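You operate a simulated robot arm through the tools that you are given. There is no shell and no other tool.

The job below is to be done with a simulated robot arm. You get a single attempt, and the scene is never put back.

JOB
Run the two cleat nuts onto the studs on the end cleats.
Fine: silver nut on the silver stud, brass on the brass, each screwed home by hand.

Only the result counts: the job must be done as asked and must still hold three seconds after the hand-in. Knocking over, shifting, dropping, spilling or breaking anything else fails it.

ROBOT AND FRAMES
A 7-joint arm with a two-finger parallel gripper, fixed in place. Base frame: the origin is on the floor under the middle of its stand, x ahead of it, y to its left, z up; the work surface is at about z = 864. Readings come in mm, rad, newtons and seconds.
It reaches about 1247 mm from its shoulder. Its first joint turns from -2.304 to 2.304 rad. Payload 3.91 kg.
The TCP is the grasp point between the finger pads, 30 mm short of the fingertips. In the tool frame z runs along the fingers and y along their closing line. The gripper opens to 110 mm. The fingers are 20 mm wide and 10 mm thick; the gripper's body (48 by 112 mm) begins 55 mm behind the TCP.
Orientation is that of the tool frame in the base frame, as a unit quaternion [x, y, z, w]. With the fingers straight down and closing along the base's y, the tool's x points along the base's -x, its y along +y and its z along -z.

CONTROLS
- The arm moves only by the tool play_rows. Its argument "targets" is one flat list of numbers, 7 for each row, row after row: the turn, a rotation vector about the tool's x, y, z in rad, then the shift along the tool's x, y, z in mm, then the gripper command, from -1 (fully open) to 1 (shut), values between in proportion. In form: [ax, ay, az, tx, ty, tz, gripper, ax, ay, az, tx, ty, tz, gripper, ...]. A call has 1 to 20 rows; each row shifts and turns the commanded pose from where the row before left it, along the tool's axes as they then stand. Rows are played at 5 a second. More than 50 mm and 0.15 rad between two rows, or a gripper value outside its range, and nothing of the call is played. A pose out of reach is approached as far as the arm can. The call stops where the force on the tool passes 40 N (or 10 N more than at its start, if that is more) or the arm is blocked; 0.2 s more then pass. The fingers move at their own pace (about 108 mm/s each) and stop on an object; they squeeze with about 33 N. The grip force told is the motor's: it shows also when the fingers shut on nothing. Time passes only in rows, and 0.2 s behind the last, so rows that do not move let the fingers close. It gives the time, the measured TCP pose, the force on the tool (base axes), the opening and the grip force at its end, in the units of the frame above (readings bear some noise), with the torque about the TCP (base axes, N m) and any sound that the robot's microphone picked up.
- Cameras (640 x 400 px; columns grow to the right, rows downward): "scene" is fixed at [221.5, -498.8, 1582.4]; the picture's right is [0.78, -0.63, 0.00], its down [-0.31, -0.38, -0.87] and it looks along [0.55, 0.68, -0.48] (base axes); focal length 344 px, centre (320, 200). "wrist" rides on the gripper at [72, 17, -103] in the tool frame; the picture's right is [-0.23, 0.97, 0.00], its down [-0.76, -0.18, -0.62] and it looks along [-0.61, -0.14, 0.78] (tool axes); focal length 222 px, centre (320, 200).
- camera(camera): a new picture of that camera. The clock stands still meanwhile.
- locate(camera, pixels): for up to 12 pixels [column, row] of the newest picture of that camera ("zoom" is the newest enlarged one), the place [x, y, z] in the base frame of the surface seen there, good to about 2 mm. The clock stands still meanwhile.
- zoom(camera, box): a new picture of the part [left, top, right, bottom] of that camera's present view, enlarged. The clock stands still meanwhile.
- finish_job(): hands the job in; it is judged then, once.

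Open the gripper and draw the arm clear of the work before you hand the job in, unless the task says otherwise.

The tools are called after "Call:" as a command line: name --argument value ..., lists and objects as JSON in quotes. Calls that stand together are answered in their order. play_rows: Moves the arm, as the interface text tells. Its arguments: {"type":"object","properties":{"targets":{"type":"array","items":{"type":"number"}}},"required":["targets"]} The other tools are called the same way: camera (camera) takes a picture; locate (camera, pixels) gives the place of the surface under pixels of a picture; zoom (camera, box) takes an enlarged picture of a part of a camera's view; finish_job () hands the job in.

At the start:

```text
clock: 0.0
eef_pos: [647.4, 172.9, 1121.3]
orientation: [0.0, 1.0, 0.0, 0.0]
ft_force: [-1.2, 0.3, -0.2]
torque: [-0.01, -0.03, 0.0]
gripper_width: 109.9
grip_force: 0.2
```

scene: 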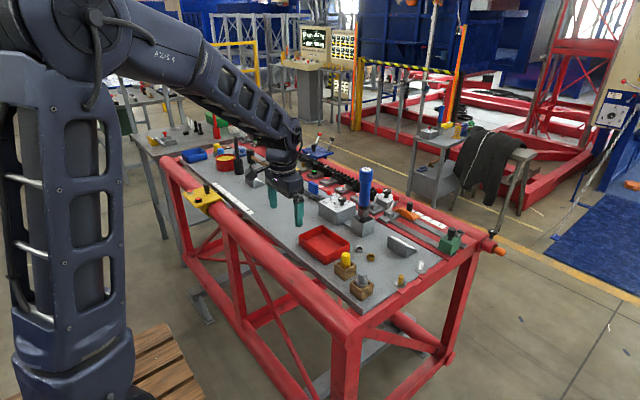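
wrist: 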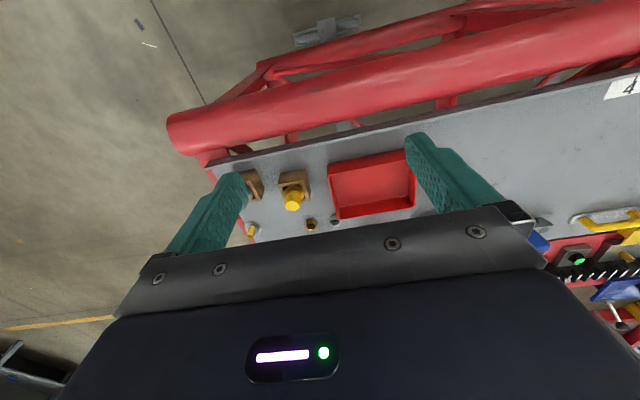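

I start by looking closer at the bench area near pixels (340-430, 240-300), where the nuts and studs seem to be.

Call:
zoom --camera "scene" --box '[290, 210, 450, 310]'

Call:
zoom --camera "wrist" --box '[200, 140, 440, 290]'

```text
4.00 times, centred on (370, 260) of scene
```

zoom: 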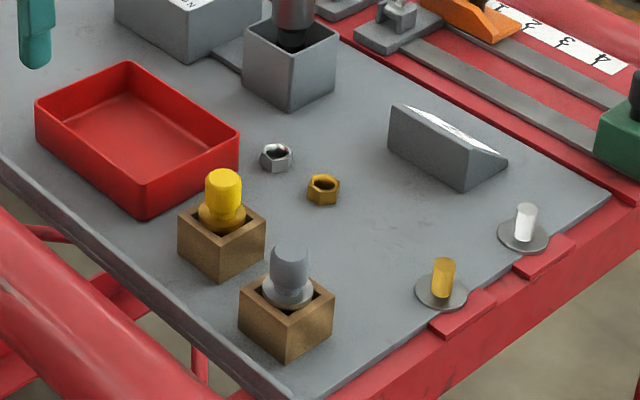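

```text
2.67 times, centred on (320, 215) of wrist
```

zoom: 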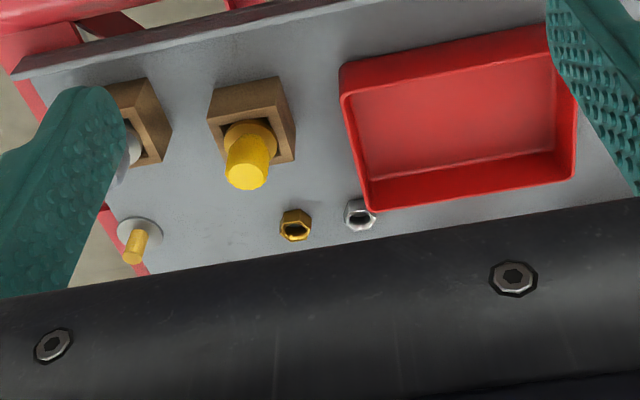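

The zoom shows the silver nut at zoom (276,156), brass nut (323,188), brass stud (442,280) and silver stud (524,225), with two knobbed things in wooden blocks. I locate the points.

Call:
zoom --camera "scene" --box '[340, 235, 440, 298]'

```text
6.35 times, centred on (390, 266) of scene
```

zoom: 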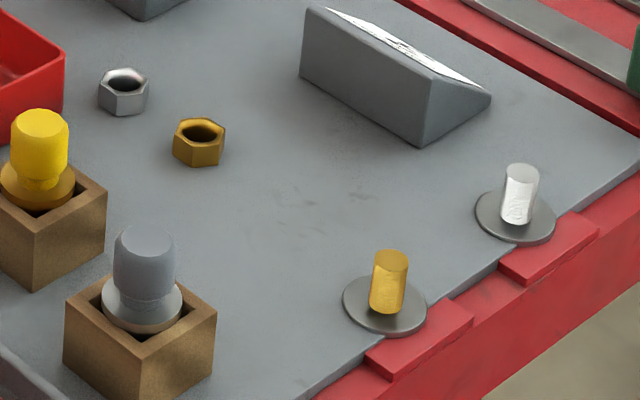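

There is a lettered plate on the wedge near (402,243); I zoom there and locate the key points.

Call:
locate --camera "zoom" --pixels '[[124, 75], [123, 107], [203, 123], [198, 158], [392, 255], [386, 308], [522, 168], [515, 218], [360, 300], [490, 215], [145, 235], [40, 115]]'

Call:
zoom --camera "scene" --box '[384, 230, 424, 255]'

```text
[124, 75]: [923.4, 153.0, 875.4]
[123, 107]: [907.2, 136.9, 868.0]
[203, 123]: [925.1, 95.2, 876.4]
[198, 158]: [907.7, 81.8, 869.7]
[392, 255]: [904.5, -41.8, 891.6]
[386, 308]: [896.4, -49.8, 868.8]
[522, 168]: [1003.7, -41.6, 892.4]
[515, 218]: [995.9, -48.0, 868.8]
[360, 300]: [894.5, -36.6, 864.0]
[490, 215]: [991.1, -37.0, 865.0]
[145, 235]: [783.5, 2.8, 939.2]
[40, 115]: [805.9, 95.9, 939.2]
```

```text
16.00 times, centred on (404, 242) of scene
```

zoom: 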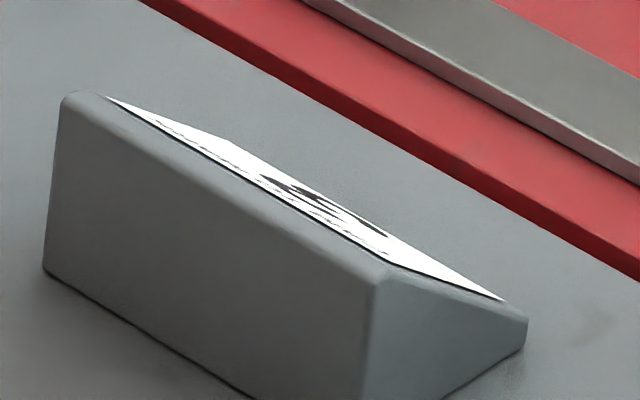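

The lettering is foreshortened from here. I locate the wedge's corners so I can bring the wrist camera over it.

Call:
locate --camera "zoom" --pixels '[[65, 98], [370, 285], [500, 298], [522, 320], [200, 140], [240, 180], [360, 245], [46, 268], [370, 390]]'

Call:
zoom --camera "scene" --box '[290, 160, 500, 292]'

```text
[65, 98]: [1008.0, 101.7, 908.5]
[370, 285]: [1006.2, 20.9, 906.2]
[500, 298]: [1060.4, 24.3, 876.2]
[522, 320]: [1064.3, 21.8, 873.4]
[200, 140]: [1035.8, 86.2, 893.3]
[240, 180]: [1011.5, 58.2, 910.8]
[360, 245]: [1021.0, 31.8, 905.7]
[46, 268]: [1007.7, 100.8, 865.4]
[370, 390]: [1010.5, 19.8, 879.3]
```

```text
3.03 times, centred on (395, 226) of scene
```

zoom: 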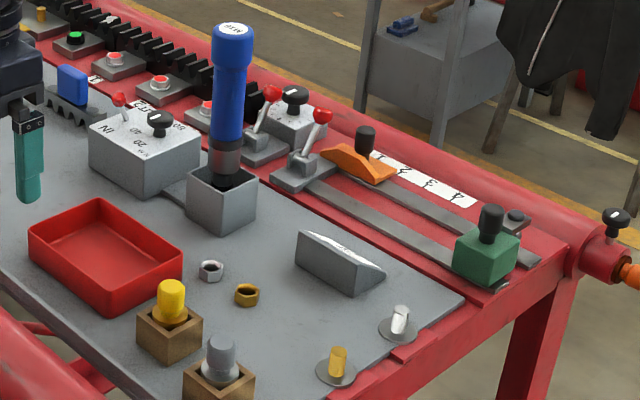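

The wedge's lettered slope faces +x and up. I check where the blue tool and neighbouring objects stand so the arm keeps clear.

Call:
locate --camera "zoom" --pixels '[[232, 30], [228, 160], [222, 210], [165, 125], [272, 92], [322, 116], [295, 95], [365, 135], [490, 212], [488, 260], [616, 215], [100, 205]]'

```text
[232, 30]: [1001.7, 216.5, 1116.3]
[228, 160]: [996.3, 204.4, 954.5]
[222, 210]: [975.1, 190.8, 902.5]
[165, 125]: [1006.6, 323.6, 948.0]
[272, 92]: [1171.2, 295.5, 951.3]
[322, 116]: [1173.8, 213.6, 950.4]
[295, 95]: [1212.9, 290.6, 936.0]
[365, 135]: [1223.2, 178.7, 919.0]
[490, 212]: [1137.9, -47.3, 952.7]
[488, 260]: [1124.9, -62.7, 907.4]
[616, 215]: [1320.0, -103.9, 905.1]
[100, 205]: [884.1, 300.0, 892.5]
```

The blue tool stands at about (1002, 217) up to z 1116. I move the TCP to about (930, 60, 1150), keeping clear of it, so that the wrist camera looks down on the lettered wedge and the nuts.

Call:
play_rows --targets '[0, 0, 0, -40.4, -16.1, -4.1, -1, 0, 0, 0, -40.4, -16.1, -4.1, -1, 0, 0, 0, -40.4, -16.1, -4.1, -1, 0, 0, 0, -40.4, -16.1, -4.1, -1, 0, 0, 0, -40.4, -16.1, -4.1, -1, 0, 0, 0, -40.4, -16.1, -4.1, -1, 0, 0, 0, -40.4, -16.1, -4.1, -1, 0, 0, 0, 0, 0, 0, -1]'

Call:
camera --camera "wrist"

Call:
camera --camera "scene"

```text
clock: 1.8
eef_pos: [931.0, 57.7, 1148.5]
orientation: [0.0, 1.0, 0.0, 0.0]
ft_force: [-0.7, 0.1, 0.6]
torque: [0.01, 0.0, 0.01]
gripper_width: 110.1
grip_force: 0.0
```

```text
taken
```

wrist: 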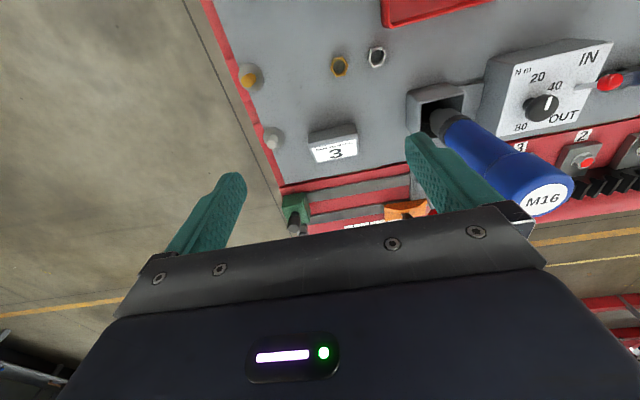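

```text
taken
```

scene: 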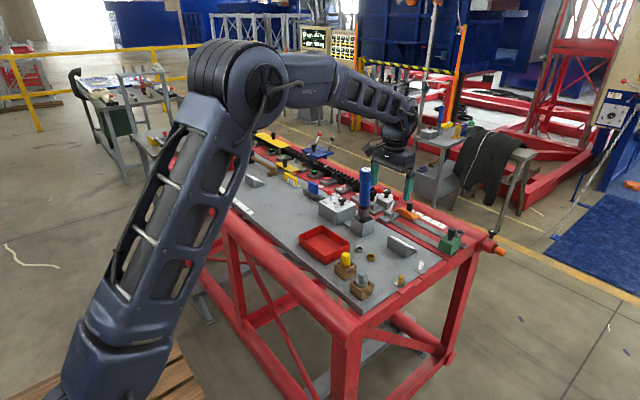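

The wrist picture now shows the plate at (333,148), the nuts at (340,66) and (376,56), and the studs at (249,76) and (273,137). I zoom on each.

Call:
zoom --camera "wrist" --box '[300, 120, 365, 168]'

Call:
zoom --camera "wrist" --box '[320, 36, 400, 86]'

Call:
zoom --camera "wrist" --box '[225, 60, 321, 120]'

Call:
zoom --camera "scene" --box '[300, 20, 360, 60]'

```text
8.33 times, centred on (332, 144) of wrist
```

zoom: 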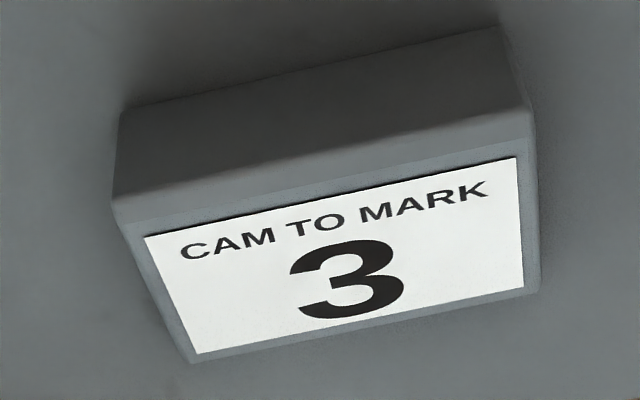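

```text
8.00 times, centred on (360, 61) of wrist
```

zoom: 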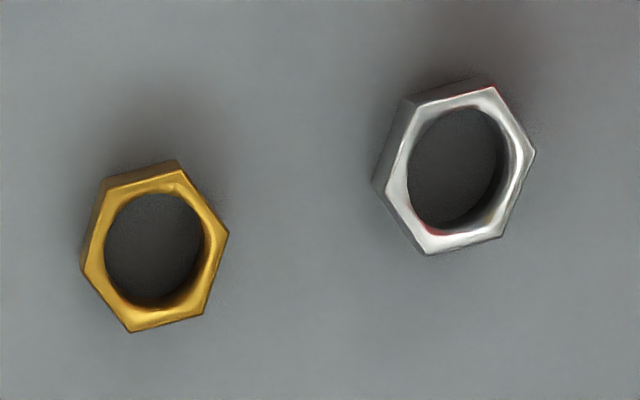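

```text
6.67 times, centred on (273, 90) of wrist
```

zoom: 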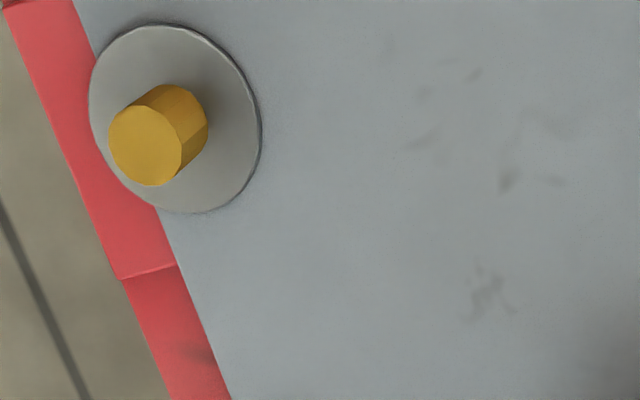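

```text
10.00 times, centred on (330, 40) of scene
```

zoom: 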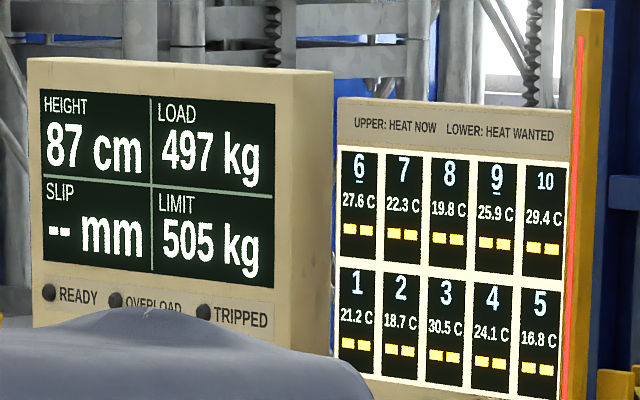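

The plate concerns a different station (the cam), not the nuts. Now I locate the hexagon corners of the nuts in a wrist zoom.

Call:
zoom --camera "wrist" --box '[320, 36, 400, 86]'

Call:
locate --camera "zoom" --pixels '[[405, 107], [493, 92], [532, 155], [499, 233], [430, 250], [384, 185], [104, 188], [180, 173], [226, 234], [203, 312], [131, 329], [85, 266]]'

Call:
locate --camera "scene" --pixels '[[349, 252], [350, 262], [324, 225], [345, 250]]'

```text
8.00 times, centred on (360, 61) of wrist
```

zoom: 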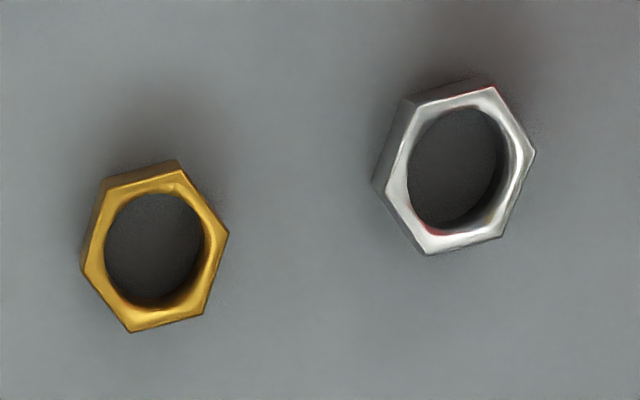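

```text
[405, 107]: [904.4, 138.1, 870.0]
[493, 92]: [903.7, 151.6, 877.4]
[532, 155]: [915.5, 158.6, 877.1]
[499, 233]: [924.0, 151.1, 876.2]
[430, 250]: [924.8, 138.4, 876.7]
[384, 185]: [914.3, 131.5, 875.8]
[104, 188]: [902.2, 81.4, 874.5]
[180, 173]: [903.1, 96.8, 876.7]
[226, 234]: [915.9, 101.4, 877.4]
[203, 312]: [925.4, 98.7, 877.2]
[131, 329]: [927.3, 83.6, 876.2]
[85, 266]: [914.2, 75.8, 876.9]
```

```text
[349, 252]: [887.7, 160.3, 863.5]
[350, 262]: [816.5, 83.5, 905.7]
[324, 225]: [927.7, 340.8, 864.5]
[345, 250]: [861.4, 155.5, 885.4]
```

The nuts measure about 24 mm across flats and 13 mm high, with flats facing roughly 0°, 60° and 120°. I check the tray's corner and the wrench box so that the fingers clear them.

Call:
locate --camera "wrist" --pixels '[[385, 20], [390, 24], [440, 14], [490, 3], [410, 95], [425, 118], [466, 88], [249, 76], [240, 66], [273, 137], [275, 128], [560, 200]]'

Call:
zoom --camera "scene" --box '[385, 250, 435, 282]'

```text
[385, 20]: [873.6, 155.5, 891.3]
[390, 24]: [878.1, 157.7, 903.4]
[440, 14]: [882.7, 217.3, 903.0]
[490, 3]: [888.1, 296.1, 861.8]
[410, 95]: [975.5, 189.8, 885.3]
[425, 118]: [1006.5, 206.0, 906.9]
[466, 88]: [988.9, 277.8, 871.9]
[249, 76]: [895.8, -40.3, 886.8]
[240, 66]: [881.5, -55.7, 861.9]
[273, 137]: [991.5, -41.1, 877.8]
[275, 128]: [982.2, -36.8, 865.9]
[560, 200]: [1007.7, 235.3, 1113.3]
```

```text
12.50 times, centred on (410, 266) of scene
```

zoom: 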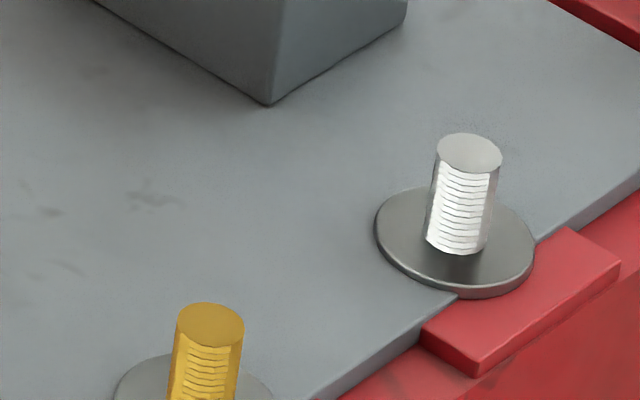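

The studs show thread lines; I zoom hard on each to see the hand of the thread.

Call:
zoom --camera "scene" --box '[416, 259, 428, 271]'

Call:
zoom --camera "scene" --box '[394, 272, 410, 288]'

```text
16.00 times, centred on (422, 265) of scene
```

zoom: 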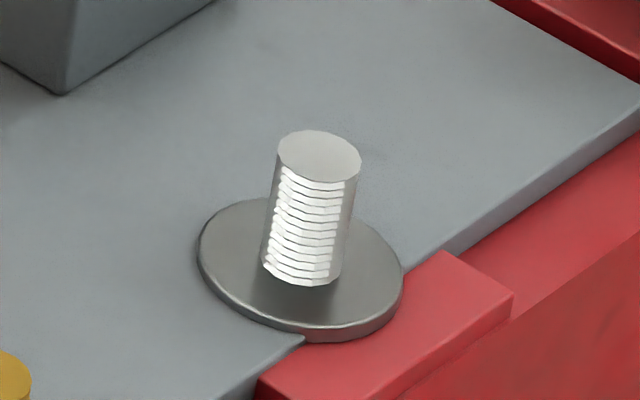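

```text
16.00 times, centred on (402, 280) of scene
```

zoom: 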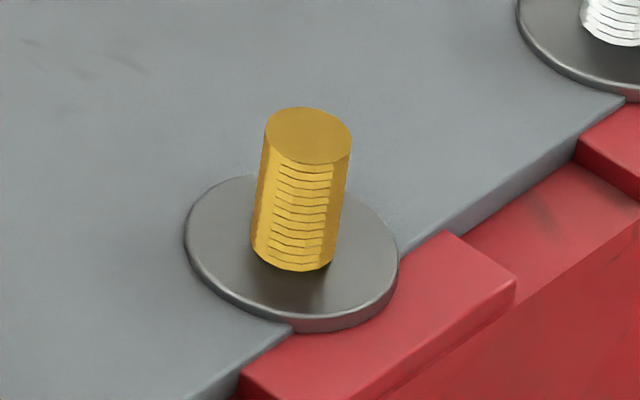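

The thread slant is hard to judge from the scene camera. I turn the tool +90° high up and come down to about (950, 30, 960), tilted 30°, so the wrist camera looks along -y at both studs from close by.

Call:
play_rows --targets '[0, 0, 0.1428, 0, 0, 0, -1, 0, 0, 0.1428, 0, 0, 0, -1, 0, 0, 0.1428, 0, 0, 0, -1, 0, 0, 0.1428, 0, 0, 0, -1, 0, 0, 0.1428, 0, 0, 0, -1, 0, 0, 0.1428, 0, 0, 0, -1, 0, 0, 0.1428, 0, 0, 0, -1, 0, 0, 0.1428, 0, 0, 0, -1, 0, 0, 0.1428, 0, 0, 0, -1, 0, 0, 0.1428, 0, 0, 0, -1, 0, 0, 0.1428, 0, 0, 0, -1, 0, 0, 0, 0, 0, 0, -1]'

```text
clock: 4.4
eef_pos: [932.6, 60.2, 1148.9]
orientation: [0.707, 0.707, 0.0, 0.0]
ft_force: [-0.8, 0.0, -0.4]
torque: [0.0, -0.03, -0.05]
gripper_width: 109.8
grip_force: 0.0
```

The yaw worked and the reading is steady. I now descend to about z 960 and tilt by 30°.

Call:
play_rows --targets '[0, 0, 0, -7, 4.75, 47, -1, 0, 0, 0, -7, 4.75, 47, -1, 0, 0, 0, -7, 4.75, 47, -1, 0, 0, 0, -7, 4.75, 47, -1, 0, -0.131, 0, 0, 0, 0, -1, 0, -0.131, 0, 0, 0, 0, -1, 0, -0.131, 0, 0, 0, 0, -1, 0, -0.131, 0, 0, 0, 0, -1, 0, 0, 0, 0, 0, 0, -1]'

Call:
camera --camera "wrist"

```text
clock: 6.4
eef_pos: [951.3, 33.2, 962.3]
orientation: [0.683, 0.683, -0.184, 0.184]
ft_force: [0.4, -0.9, -0.3]
torque: [0.01, 0.0, 0.0]
gripper_width: 110.1
grip_force: 0.1
```

```text
taken
```

wrist: 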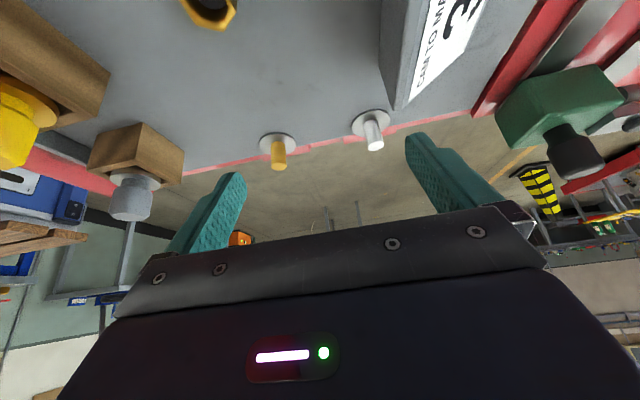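

The studs are visible at (279,152) brass and (372,132) silver, upside down. I zoom on each.

Call:
zoom --camera "wrist" --box '[260, 138, 300, 163]'

Call:
zoom --camera "wrist" --box '[352, 118, 392, 143]'

```text
16.00 times, centred on (280, 150) of wrist
```

zoom: 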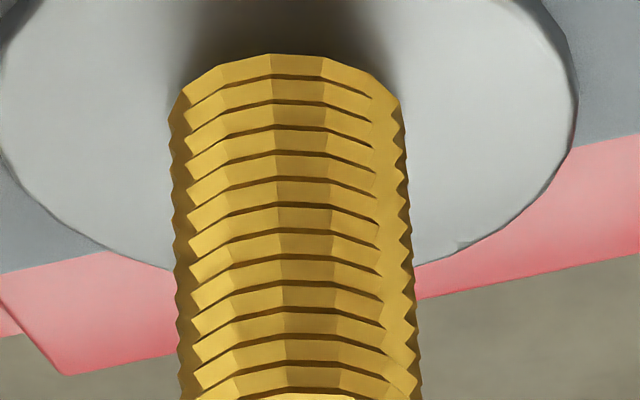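

```text
16.00 times, centred on (372, 130) of wrist
```

zoom: 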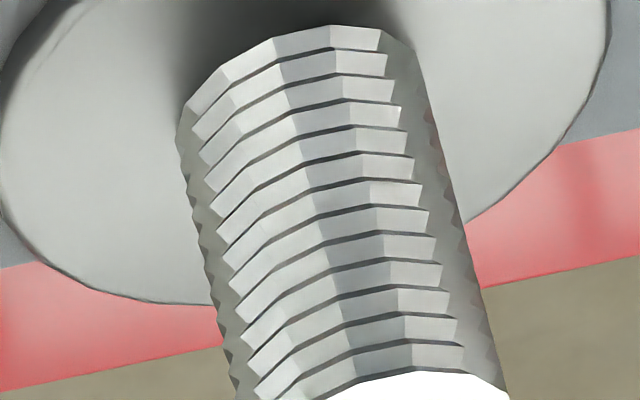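

The lines are too close to call at this range, so I will feel the thread direction when screwing. I untilt, rise and move above the silver nut with the yaw at +30°, which keeps the fingers away from the tray corner at (880,157).

Call:
play_rows --targets '[0, 0.131, 0, 0, 0, 0, -1, 0, 0.131, 0, 0, 0, 0, -1, 0, 0.131, 0, 0, 0, 0, -1, 0, 0.131, 0, 0, 0, 0, -1, 0, 0, 0, 0, 0, -40, -1, 0, 0, 0, 38.3, -11.7, 0, -1, 0, 0, 0, 38.3, -11.7, 0, -1, 0, 0, 0, 38.3, -11.7, 0, -1, 0, 0, -0.1496, 0, 0, 0, -0.5, 0, 0, -0.1496, 0, 0, 0, 0, 0, 0, -0.1496, 0, 0, 0, 0.09, 0, 0, -0.1496, 0, 0, 0, 0.09, 0, 0, -0.1496, 0, 0, 0, 0.09, 0, 0, -0.1496, 0, 0, 0, 0.09, 0, 0, -0.1496, 0, 0, 0, 0.09, 0, 0, 0, 0, 0, 0, 0.09]'

Call:
camera --camera "wrist"

```text
clock: 9.8
eef_pos: [916.0, 147.0, 1002.4]
orientation: [0.258, 0.966, 0.0, 0.0]
ft_force: [0.2, 0.9, -0.4]
torque: [-0.01, -0.01, 0.0]
gripper_width: 50.2
grip_force: 0.1
```

```text
taken
```

wrist: 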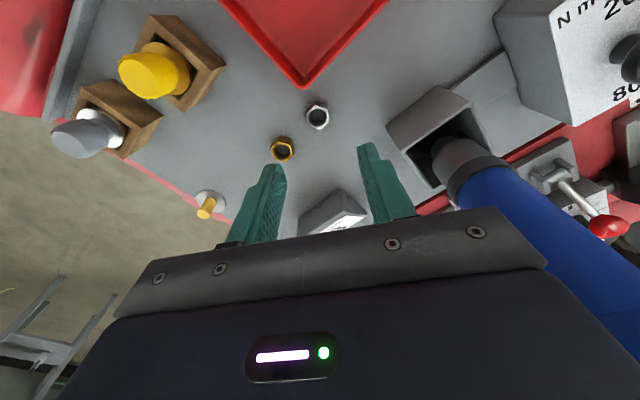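

The silver nut shows at about (317,116), close to the (320,117) expected for perfect centring. I zoom and locate its corners to refine.

Call:
zoom --camera "wrist" --box '[297, 103, 337, 128]'

Call:
locate --camera "wrist" --pixels '[[305, 88], [320, 70], [318, 117], [282, 150], [207, 205]]'

```text
16.00 times, centred on (317, 116) of wrist
```

zoom: 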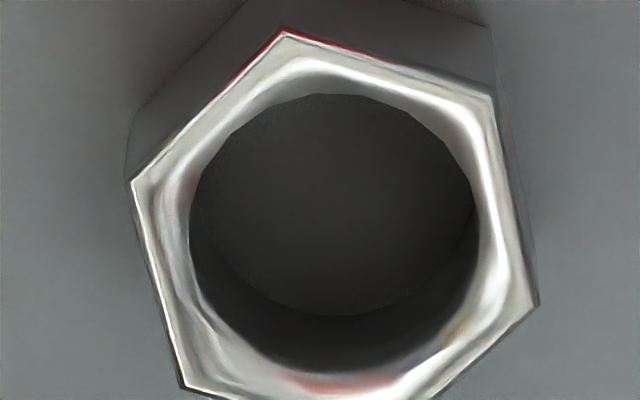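

```text
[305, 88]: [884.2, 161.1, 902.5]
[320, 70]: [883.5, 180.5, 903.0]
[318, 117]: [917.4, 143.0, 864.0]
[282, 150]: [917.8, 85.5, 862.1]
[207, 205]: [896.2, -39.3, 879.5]
```

The nut's flats are parallel to the pads within a degree, and its centre is about (-0.7,-1.9) mm off in the tool frame. I correct that and descend 65 mm to check again.

Call:
play_rows --targets '[0, 0, 0, -0.5, -1.5, 30, 0.09, 0, 0, 0, 0, 0, 35, 0.09, 0, 0, 0, 0, 0, 0, 0.09]'

Call:
camera --camera "wrist"

Call:
camera --camera "scene"

```text
clock: 10.6
eef_pos: [912.1, 144.6, 939.2]
orientation: [0.259, 0.966, 0.001, 0.0]
ft_force: [-0.3, 1.1, 0.6]
torque: [0.0, 0.0, 0.0]
gripper_width: 50.3
grip_force: 0.0
```

```text
taken
```

wrist: 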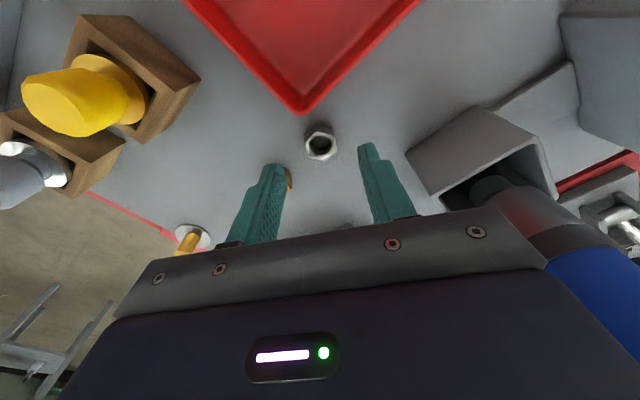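

```text
taken
```

scene: 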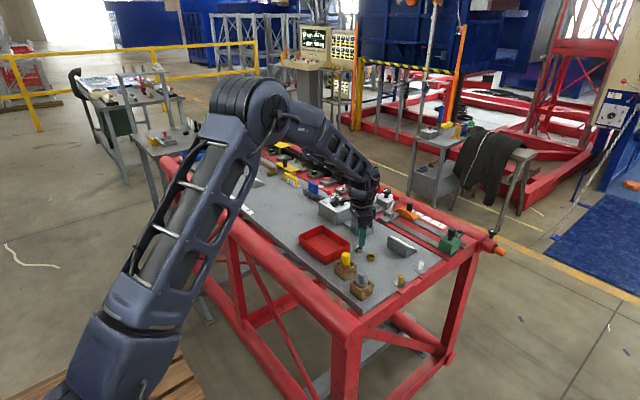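

The nut sits at about (320,145), just as expected for centring. I check the clearance to the blue wrench in a scene zoom before the last descent.

Call:
zoom --camera "scene" --box '[310, 160, 410, 260]'

Call:
zoom --camera "wrist" --box '[260, 110, 380, 185]'

```text
4.00 times, centred on (360, 210) of scene
```

zoom: 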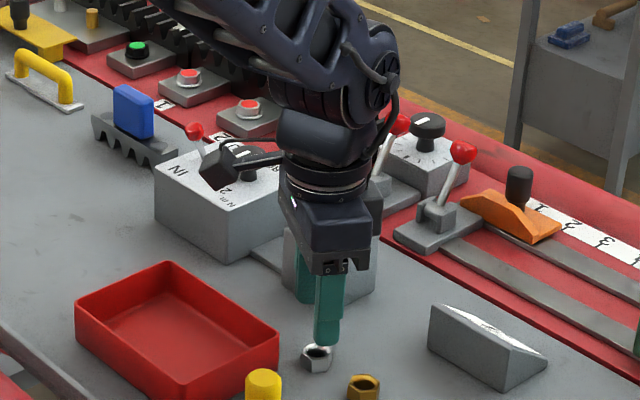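

```text
5.33 times, centred on (320, 148) of wrist
```

zoom: 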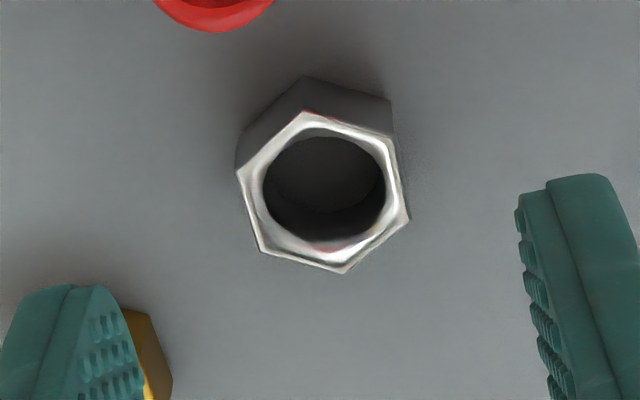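

The wrench is hidden behind the wrist from here, so I locate points of the wrist to check its distance to (1002,217).

Call:
zoom --camera "scene" --box '[310, 160, 410, 260]'

Call:
locate --camera "zoom" --pixels '[[380, 85], [392, 60], [375, 140], [365, 170], [378, 200], [345, 105], [330, 150], [325, 190], [345, 240], [290, 150], [300, 90], [390, 110]]'

```text
4.00 times, centred on (360, 210) of scene
```

zoom: 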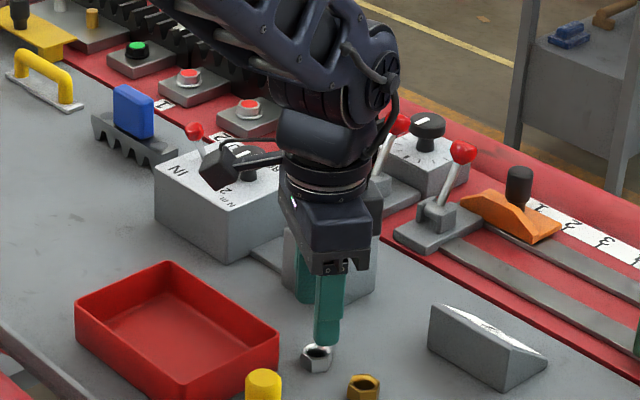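

```text
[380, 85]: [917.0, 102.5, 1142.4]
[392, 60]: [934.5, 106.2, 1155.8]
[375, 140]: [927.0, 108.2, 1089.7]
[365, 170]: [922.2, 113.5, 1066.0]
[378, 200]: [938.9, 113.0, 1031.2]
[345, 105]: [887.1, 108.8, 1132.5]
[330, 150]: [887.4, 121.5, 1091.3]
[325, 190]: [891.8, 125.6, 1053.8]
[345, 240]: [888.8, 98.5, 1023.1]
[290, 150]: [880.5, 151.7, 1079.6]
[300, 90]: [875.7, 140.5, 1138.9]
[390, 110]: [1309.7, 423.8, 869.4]
```

The wrist's surface is about 45 mm from its axis, while the wrench is about 90 mm away, so it is clear. I descend 40 mm more to TCP z ≈ 897 and close on the nut.

Call:
play_rows --targets '[0, 0, 0, 0, 0, 20, 0.09, 0, 0, 0, 0, 0, 20, 0.09, 0, 0, 0, 0, 0, 0, 0.09, 0, 0, 0, 0, 0, 0, 0.45, 0, 0, 0, 0, 0, 0, 1, 0, 0, 0, 0, 0, 0, 1, 0, 0, 0, 0, 0, 0, 1]'

Call:
camera --camera "wrist"

```text
clock: 12.2
eef_pos: [914.7, 145.8, 898.1]
orientation: [0.258, 0.966, 0.0, 0.0]
ft_force: [-0.6, -0.5, 0.4]
torque: [-0.02, 0.07, -0.03]
gripper_width: 23.2
grip_force: 33.2
```

```text
taken
```

wrist: 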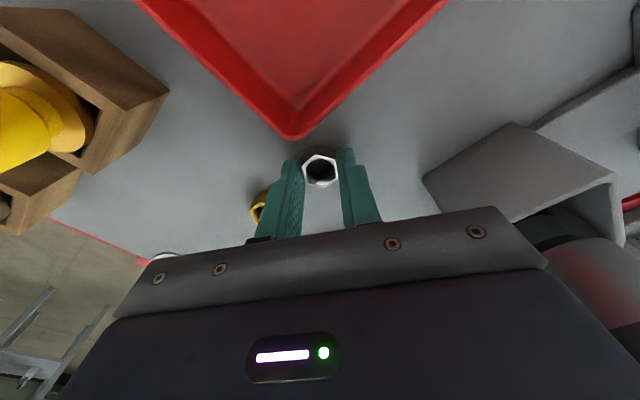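

The fingers hold the nut at 23 mm with 33 N. I zoom to see how the nut sits in the pads.

Call:
zoom --camera "wrist" --box '[280, 135, 360, 185]'

```text
8.00 times, centred on (320, 160) of wrist
```

zoom: 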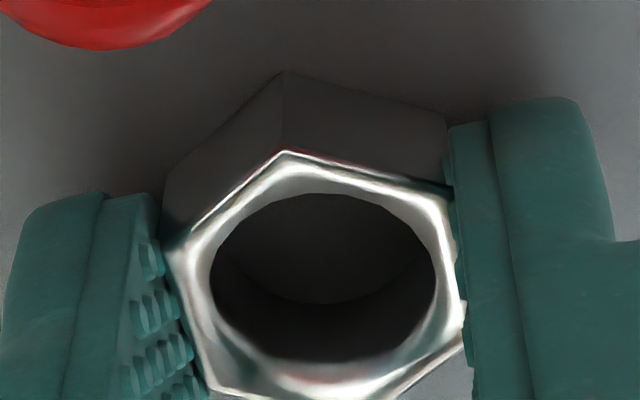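

The nut sits squarely, its centre at the TCP. I lift to z ≈ 1000 and carry it above the silver stud near (1000.5, -44).

Call:
play_rows --targets '[0, 0, 0, 0, 0, -15, 1, 0, 0, 0, 0, 0, -30, 1, 0, 0, 0, 0, 0, -35, 1, 0, 0, 0, 0, 0, -23, 1, 0, 0, 0, -28.1, -20.1, 0, 1, 0, 0, 0, -28.1, -20.1, 0, 1, 0, 0, 0, -28.1, -20.1, 0, 1, 0, 0, 0, -28.1, -20.1, 0, 1, 0, 0, 0, -28.1, -20.1, 0, 1, 0, 0, 0, -28.2, -20.3, 0, 1, 0, 0, 0, 0, 0, 0, 1]'

Call:
camera --camera "wrist"

Call:
camera --camera "scene"

```text
clock: 14.6
eef_pos: [1000.6, -41.8, 1001.3]
orientation: [0.259, 0.966, 0.0, 0.001]
ft_force: [0.0, 0.6, -0.5]
torque: [-0.01, 0.02, -0.02]
gripper_width: 23.2
grip_force: 32.4
```

```text
taken
```

wrist: 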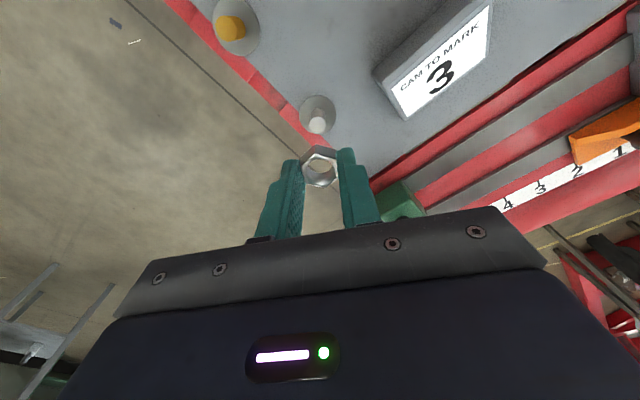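

```text
taken
```

scene: 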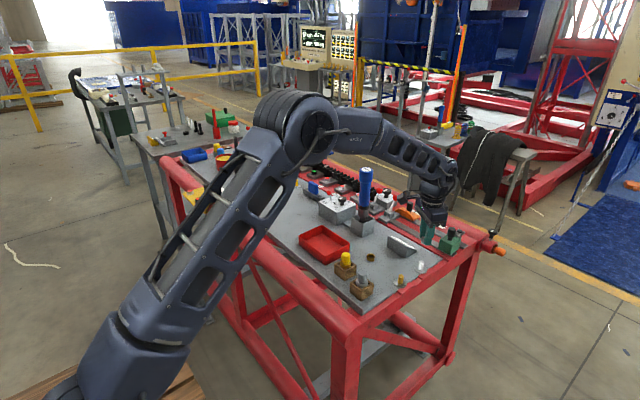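

The nut is held and the stud shows at about (318,122), where (320,123) is expected. I zoom to refine.

Call:
zoom --camera "wrist" --box '[296, 92, 344, 122]'

Call:
zoom --camera "wrist" --box '[280, 95, 360, 195]'

```text
13.33 times, centred on (320, 107) of wrist
```

zoom: 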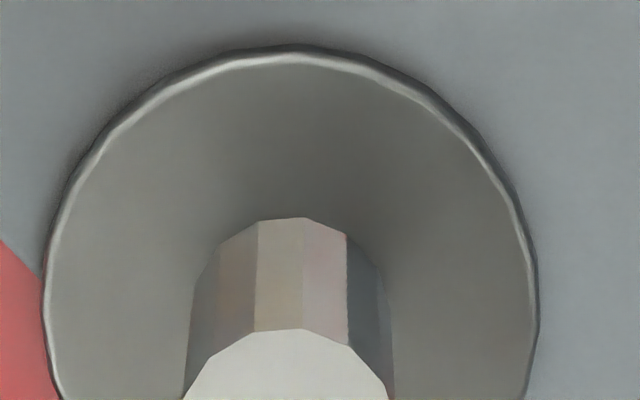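

```text
4.00 times, centred on (320, 145) of wrist
```

zoom: 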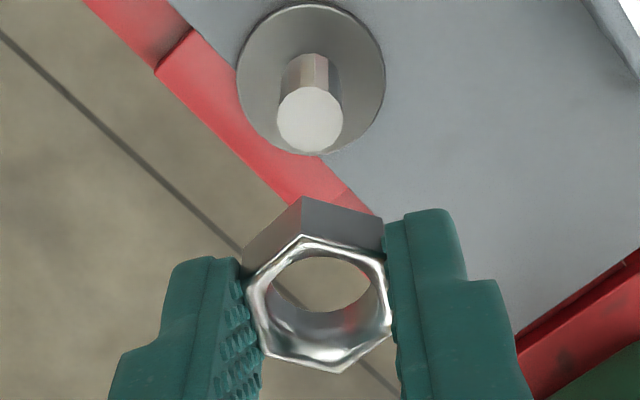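

The stud top is at about (317.5,124.5), so it lies about 1.7 mm to the tool's -y. I correct that, descend 60 mm so the nut hangs about 15 mm above the stud, and check from both cameras.

Call:
play_rows --targets '[0, 0, 0, 0.2, -1.7, 30, 1, 0, 0, 0, 0, 0, 30, 1, 0, 0, 0, 0, 0, 0, 1]'

Call:
zoom --camera "wrist" --box '[280, 130, 360, 180]'

Call:
zoom --camera "scene" --box '[400, 230, 448, 278]'

```text
clock: 15.4
eef_pos: [997.6, -40.7, 938.7]
orientation: [0.259, 0.966, 0.001, 0.0]
ft_force: [-0.9, 0.0, -1.0]
torque: [0.0, 0.05, 0.04]
gripper_width: 23.0
grip_force: 33.4
```

```text
8.00 times, centred on (320, 155) of wrist
```

zoom: 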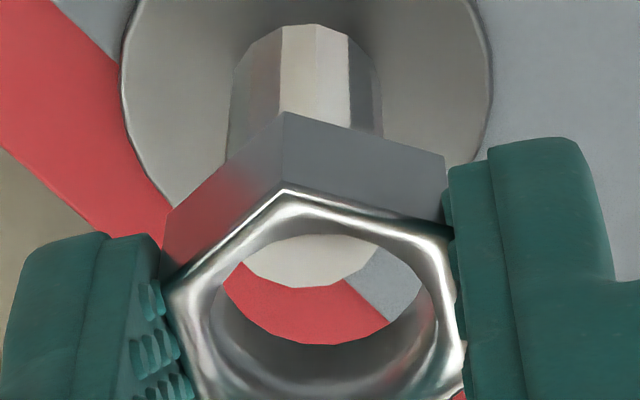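

```text
8.33 times, centred on (424, 254) of scene
```

zoom: 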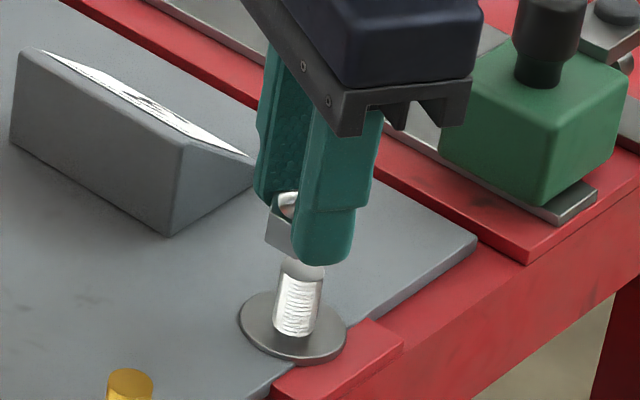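

Both views suggest the stud lies a little further along the tool's -x than the nut. I zoom tighter in the scene view to measure this.

Call:
zoom --camera "scene" --box '[401, 243, 441, 268]'

Call:
locate --camera "scene" --pixels '[[424, 262], [424, 264], [423, 268], [415, 256], [414, 258]]'

```text
16.00 times, centred on (421, 256) of scene
```

zoom: 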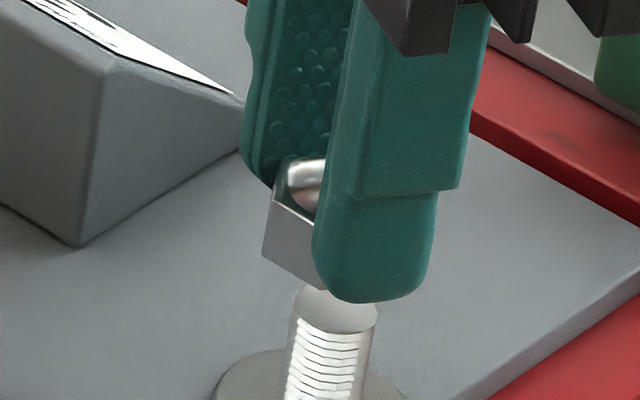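

```text
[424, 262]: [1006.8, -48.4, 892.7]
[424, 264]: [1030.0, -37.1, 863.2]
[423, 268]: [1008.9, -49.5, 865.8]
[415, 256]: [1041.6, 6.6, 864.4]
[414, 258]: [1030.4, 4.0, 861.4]
```

The scene zoom puts the nut's bottom centre at about (334,247), while the stud's axis extended up passes (346,247), about 2.5 mm off. I shift (-2.7,-1.6) mm in the tool frame and measure again.

Call:
play_rows --targets '[0, 0, 0, -2.7, -1.6, 0, 1, 0, 0, 0, 0, 0, 0, 1]'

Call:
zoom --camera "wrist" --box '[280, 130, 360, 180]'

Call:
zoom --camera "scene" --box '[401, 248, 441, 273]'

```text
clock: 16.0
eef_pos: [1000.0, -46.0, 940.5]
orientation: [0.259, 0.966, 0.0, 0.0]
ft_force: [0.9, 0.3, -1.3]
torque: [-0.02, 0.01, 0.03]
gripper_width: 23.2
grip_force: 32.5
```

```text
8.00 times, centred on (320, 155) of wrist
```

zoom: 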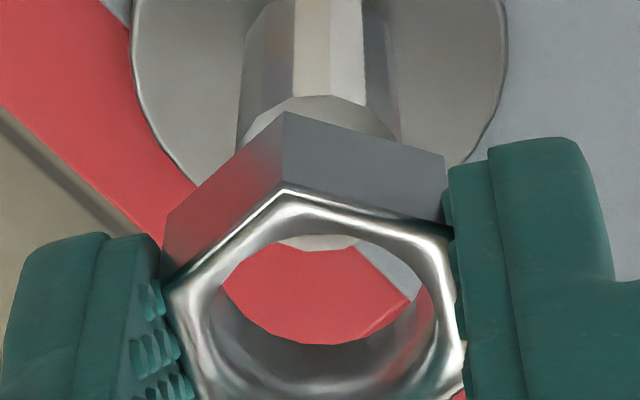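

```text
16.00 times, centred on (421, 260) of scene
```

zoom: 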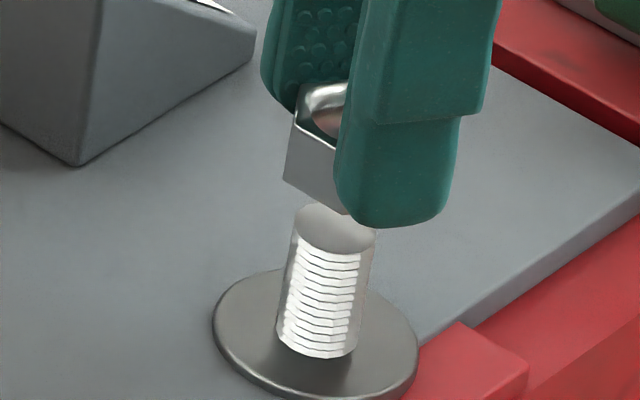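

The wrist view now shows the stud centred, and the scene view shows the nut about 1.2–1.8 mm too far along the tool's -x. I move +1.2 mm in x, let it settle and check once more.

Call:
play_rows --targets '[0, 0, 0, 1.2, 0.2, 0, 1, 0, 0, 0, 0, 0, 0, 1, 0, 0, 0, 0, 0, 0, 1, 0, 0, 0, 0, 0, 0, 1]'

Call:
zoom --camera "wrist" --box '[280, 130, 360, 180]'

Call:
zoom --camera "scene" --box '[401, 248, 441, 273]'

```text
clock: 17.0
eef_pos: [1000.0, -45.5, 939.4]
orientation: [0.259, 0.966, 0.0, 0.0]
ft_force: [0.3, 0.0, -0.9]
torque: [-0.03, 0.0, -0.01]
gripper_width: 23.2
grip_force: 33.2
```

```text
8.00 times, centred on (320, 155) of wrist
```

zoom: 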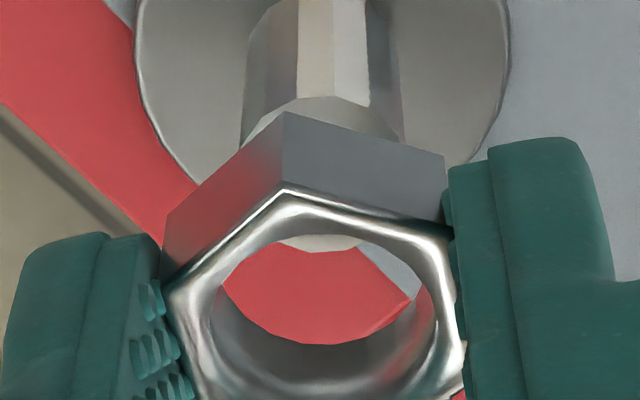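

```text
16.00 times, centred on (421, 260) of scene
```

zoom: 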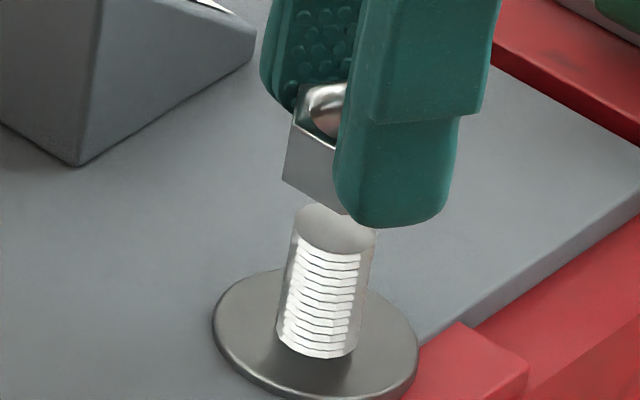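

The picture hardly changed, so the arm may not have followed the small step. I let it idle briefly to see how the reading settles.

Call:
play_rows --targets '[0, 0, 0, 0, 0, 0, 1, 0, 0, 0, 0, 0, 0, 1]'

Call:
play_rows --targets '[0, 0, 0, 0, 0, 0, 1, 0, 0, 0, 0, 0, 0, 1]'

Call:
zoom --camera "scene" --box '[401, 248, 441, 273]'

```text
clock: 17.6
eef_pos: [999.5, -45.3, 939.9]
orientation: [0.259, 0.966, 0.0, 0.0]
ft_force: [1.0, 0.1, 0.4]
torque: [-0.01, 0.0, 0.02]
gripper_width: 23.3
grip_force: 33.0
```

```text
clock: 18.2
eef_pos: [1000.6, -44.7, 940.5]
orientation: [0.259, 0.966, 0.001, -0.001]
ft_force: [0.0, 0.6, -0.9]
torque: [0.02, 0.01, -0.02]
gripper_width: 23.3
grip_force: 33.6
```

```text
16.00 times, centred on (421, 260) of scene
```

zoom: 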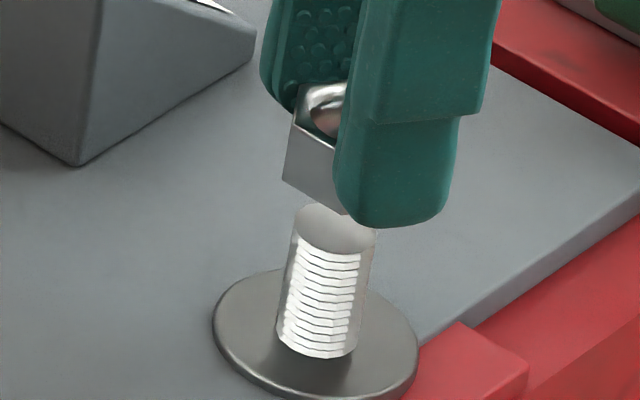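

The reading averages (1000.0, -45.4, 940), so the arm is steady. I nudge +1 mm in tool x and lower 11 mm so the nut is just above the stud, then compare the two axes directly.

Call:
play_rows --targets '[0, 0, 0, 1.0, 0, 5, 1, 0, 0, 0, 0, 0, 6, 1, 0, 0, 0, 0, 0, 0, 1, 0, 0, 0, 0, 0, 0, 1]'

Call:
zoom --camera "wrist" --box '[280, 135, 360, 185]'

Call:
zoom --camera "scene" --box '[401, 250, 441, 275]'

```text
clock: 19.2
eef_pos: [998.4, -46.0, 927.6]
orientation: [0.259, 0.966, 0.0, 0.0]
ft_force: [-0.6, 0.2, -0.8]
torque: [0.05, 0.01, -0.01]
gripper_width: 23.2
grip_force: 32.7
```

```text
8.00 times, centred on (320, 160) of wrist
```

zoom: 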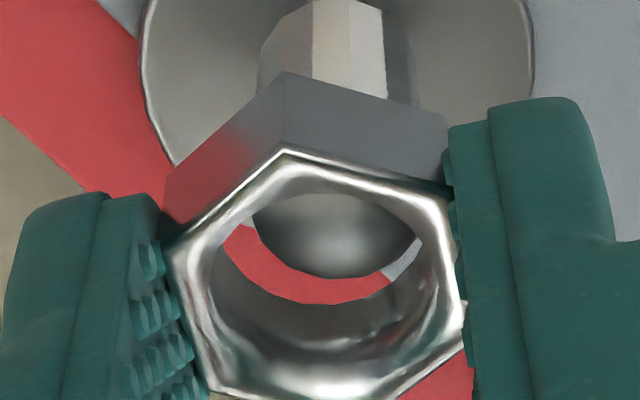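

```text
16.00 times, centred on (421, 262) of scene
```

zoom: 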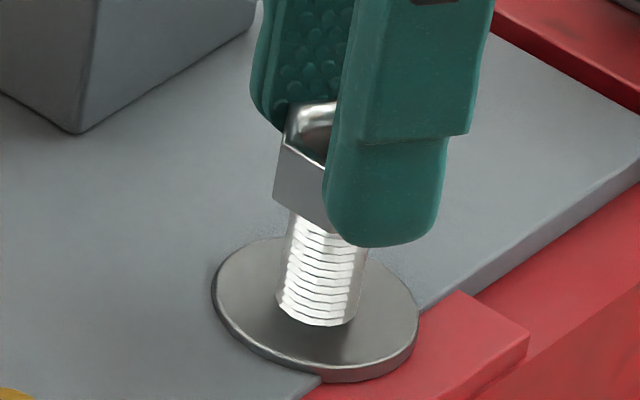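

Just above the stud, the wrist view shows the stud about 1.6 mm towards +y of the nut's hole, and the scene view shows about 1 mm towards +x. I correct (+1.0,+1.6) at this height and look again.

Call:
play_rows --targets '[0, 0, 0, 1.0, 1.6, 0, 1, 0, 0, 0, 0, 0, 0, 1, 0, 0, 0, 0, 0, 0, 1]'

Call:
zoom --camera "wrist" --box '[280, 135, 360, 185]'

Call:
zoom --camera "scene" --box '[401, 250, 441, 275]'

```text
clock: 20.0
eef_pos: [998.7, -44.9, 928.5]
orientation: [0.259, 0.966, 0.0, -0.001]
ft_force: [-0.5, 0.4, -1.1]
torque: [0.03, -0.02, 0.0]
gripper_width: 23.2
grip_force: 33.0
```

```text
8.00 times, centred on (320, 160) of wrist
```

zoom: 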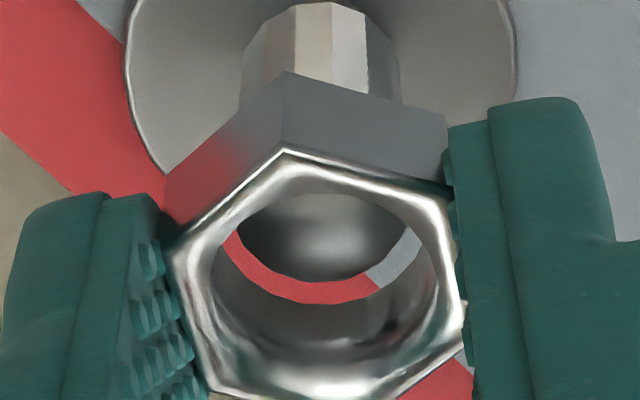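

```text
16.00 times, centred on (421, 262) of scene
```

zoom: 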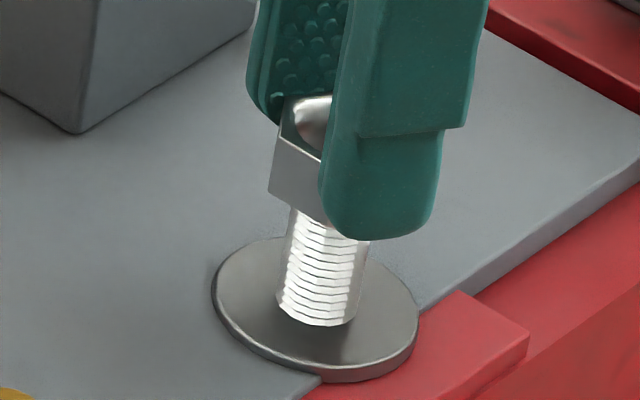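

Both views now agree: the stud disc is centred in the nut's hole, and the scene shows the nut's centre at (337,186) against an expected 337.4. I lower gently, 3 mm, to feel contact.

Call:
play_rows --targets '[0, 0, 0, 0, 0, 1, 1, 0, 0, 0, 0, 0, 1, 1, 0, 0, 0, 0, 0, 1, 1, 0, 0, 0, 0, 0, 0, 1]'

Call:
zoom --camera "scene" --box '[401, 250, 441, 275]'

```text
clock: 21.0
eef_pos: [998.3, -44.6, 925.4]
orientation: [0.259, 0.966, 0.0, 0.0]
ft_force: [-0.6, 0.3, -0.7]
torque: [-0.01, 0.02, -0.01]
gripper_width: 23.2
grip_force: 33.2
```

```text
16.00 times, centred on (421, 262) of scene
```

zoom: 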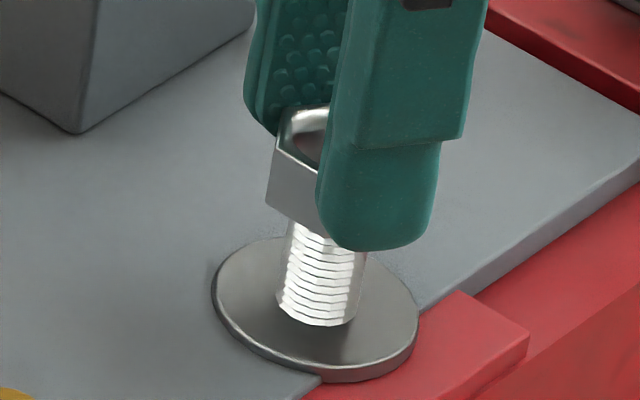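

No contact force yet; the nut's bottom is about level with the stud top. I lower 2 mm more in half-millimetre rows.

Call:
play_rows --targets '[0, 0, 0, 0, 0, 0.5, 1, 0, 0, 0, 0, 0, 0.5, 1, 0, 0, 0, 0, 0, 0.5, 1, 0, 0, 0, 0, 0, 0.5, 1, 0, 0, 0, 0, 0, 0, 1]'

Call:
zoom --camera "scene" --box '[401, 250, 441, 275]'

Call:
zoom --camera "wrist" --box '[280, 135, 360, 185]'

```text
clock: 22.2
eef_pos: [999.7, -43.9, 923.9]
orientation: [0.259, 0.966, 0.0, 0.0]
ft_force: [0.2, -0.7, -0.4]
torque: [0.01, 0.02, -0.03]
gripper_width: 23.2
grip_force: 32.7
```

```text
16.00 times, centred on (421, 262) of scene
```

zoom: 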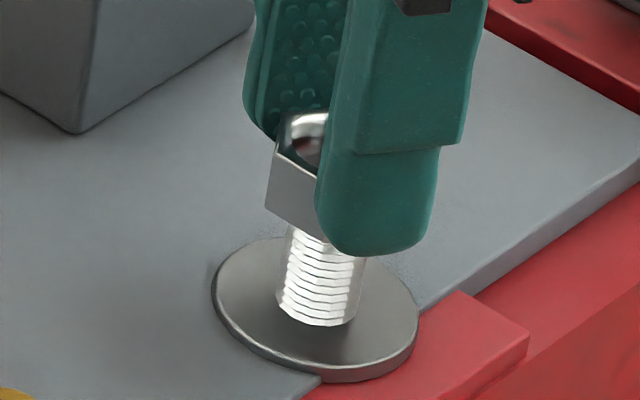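

```text
8.00 times, centred on (320, 160) of wrist
```

zoom: 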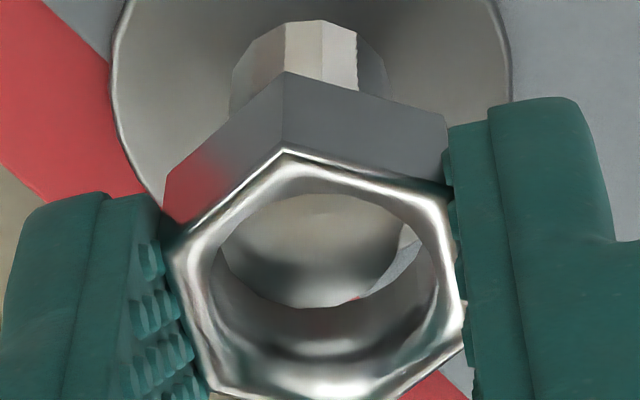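

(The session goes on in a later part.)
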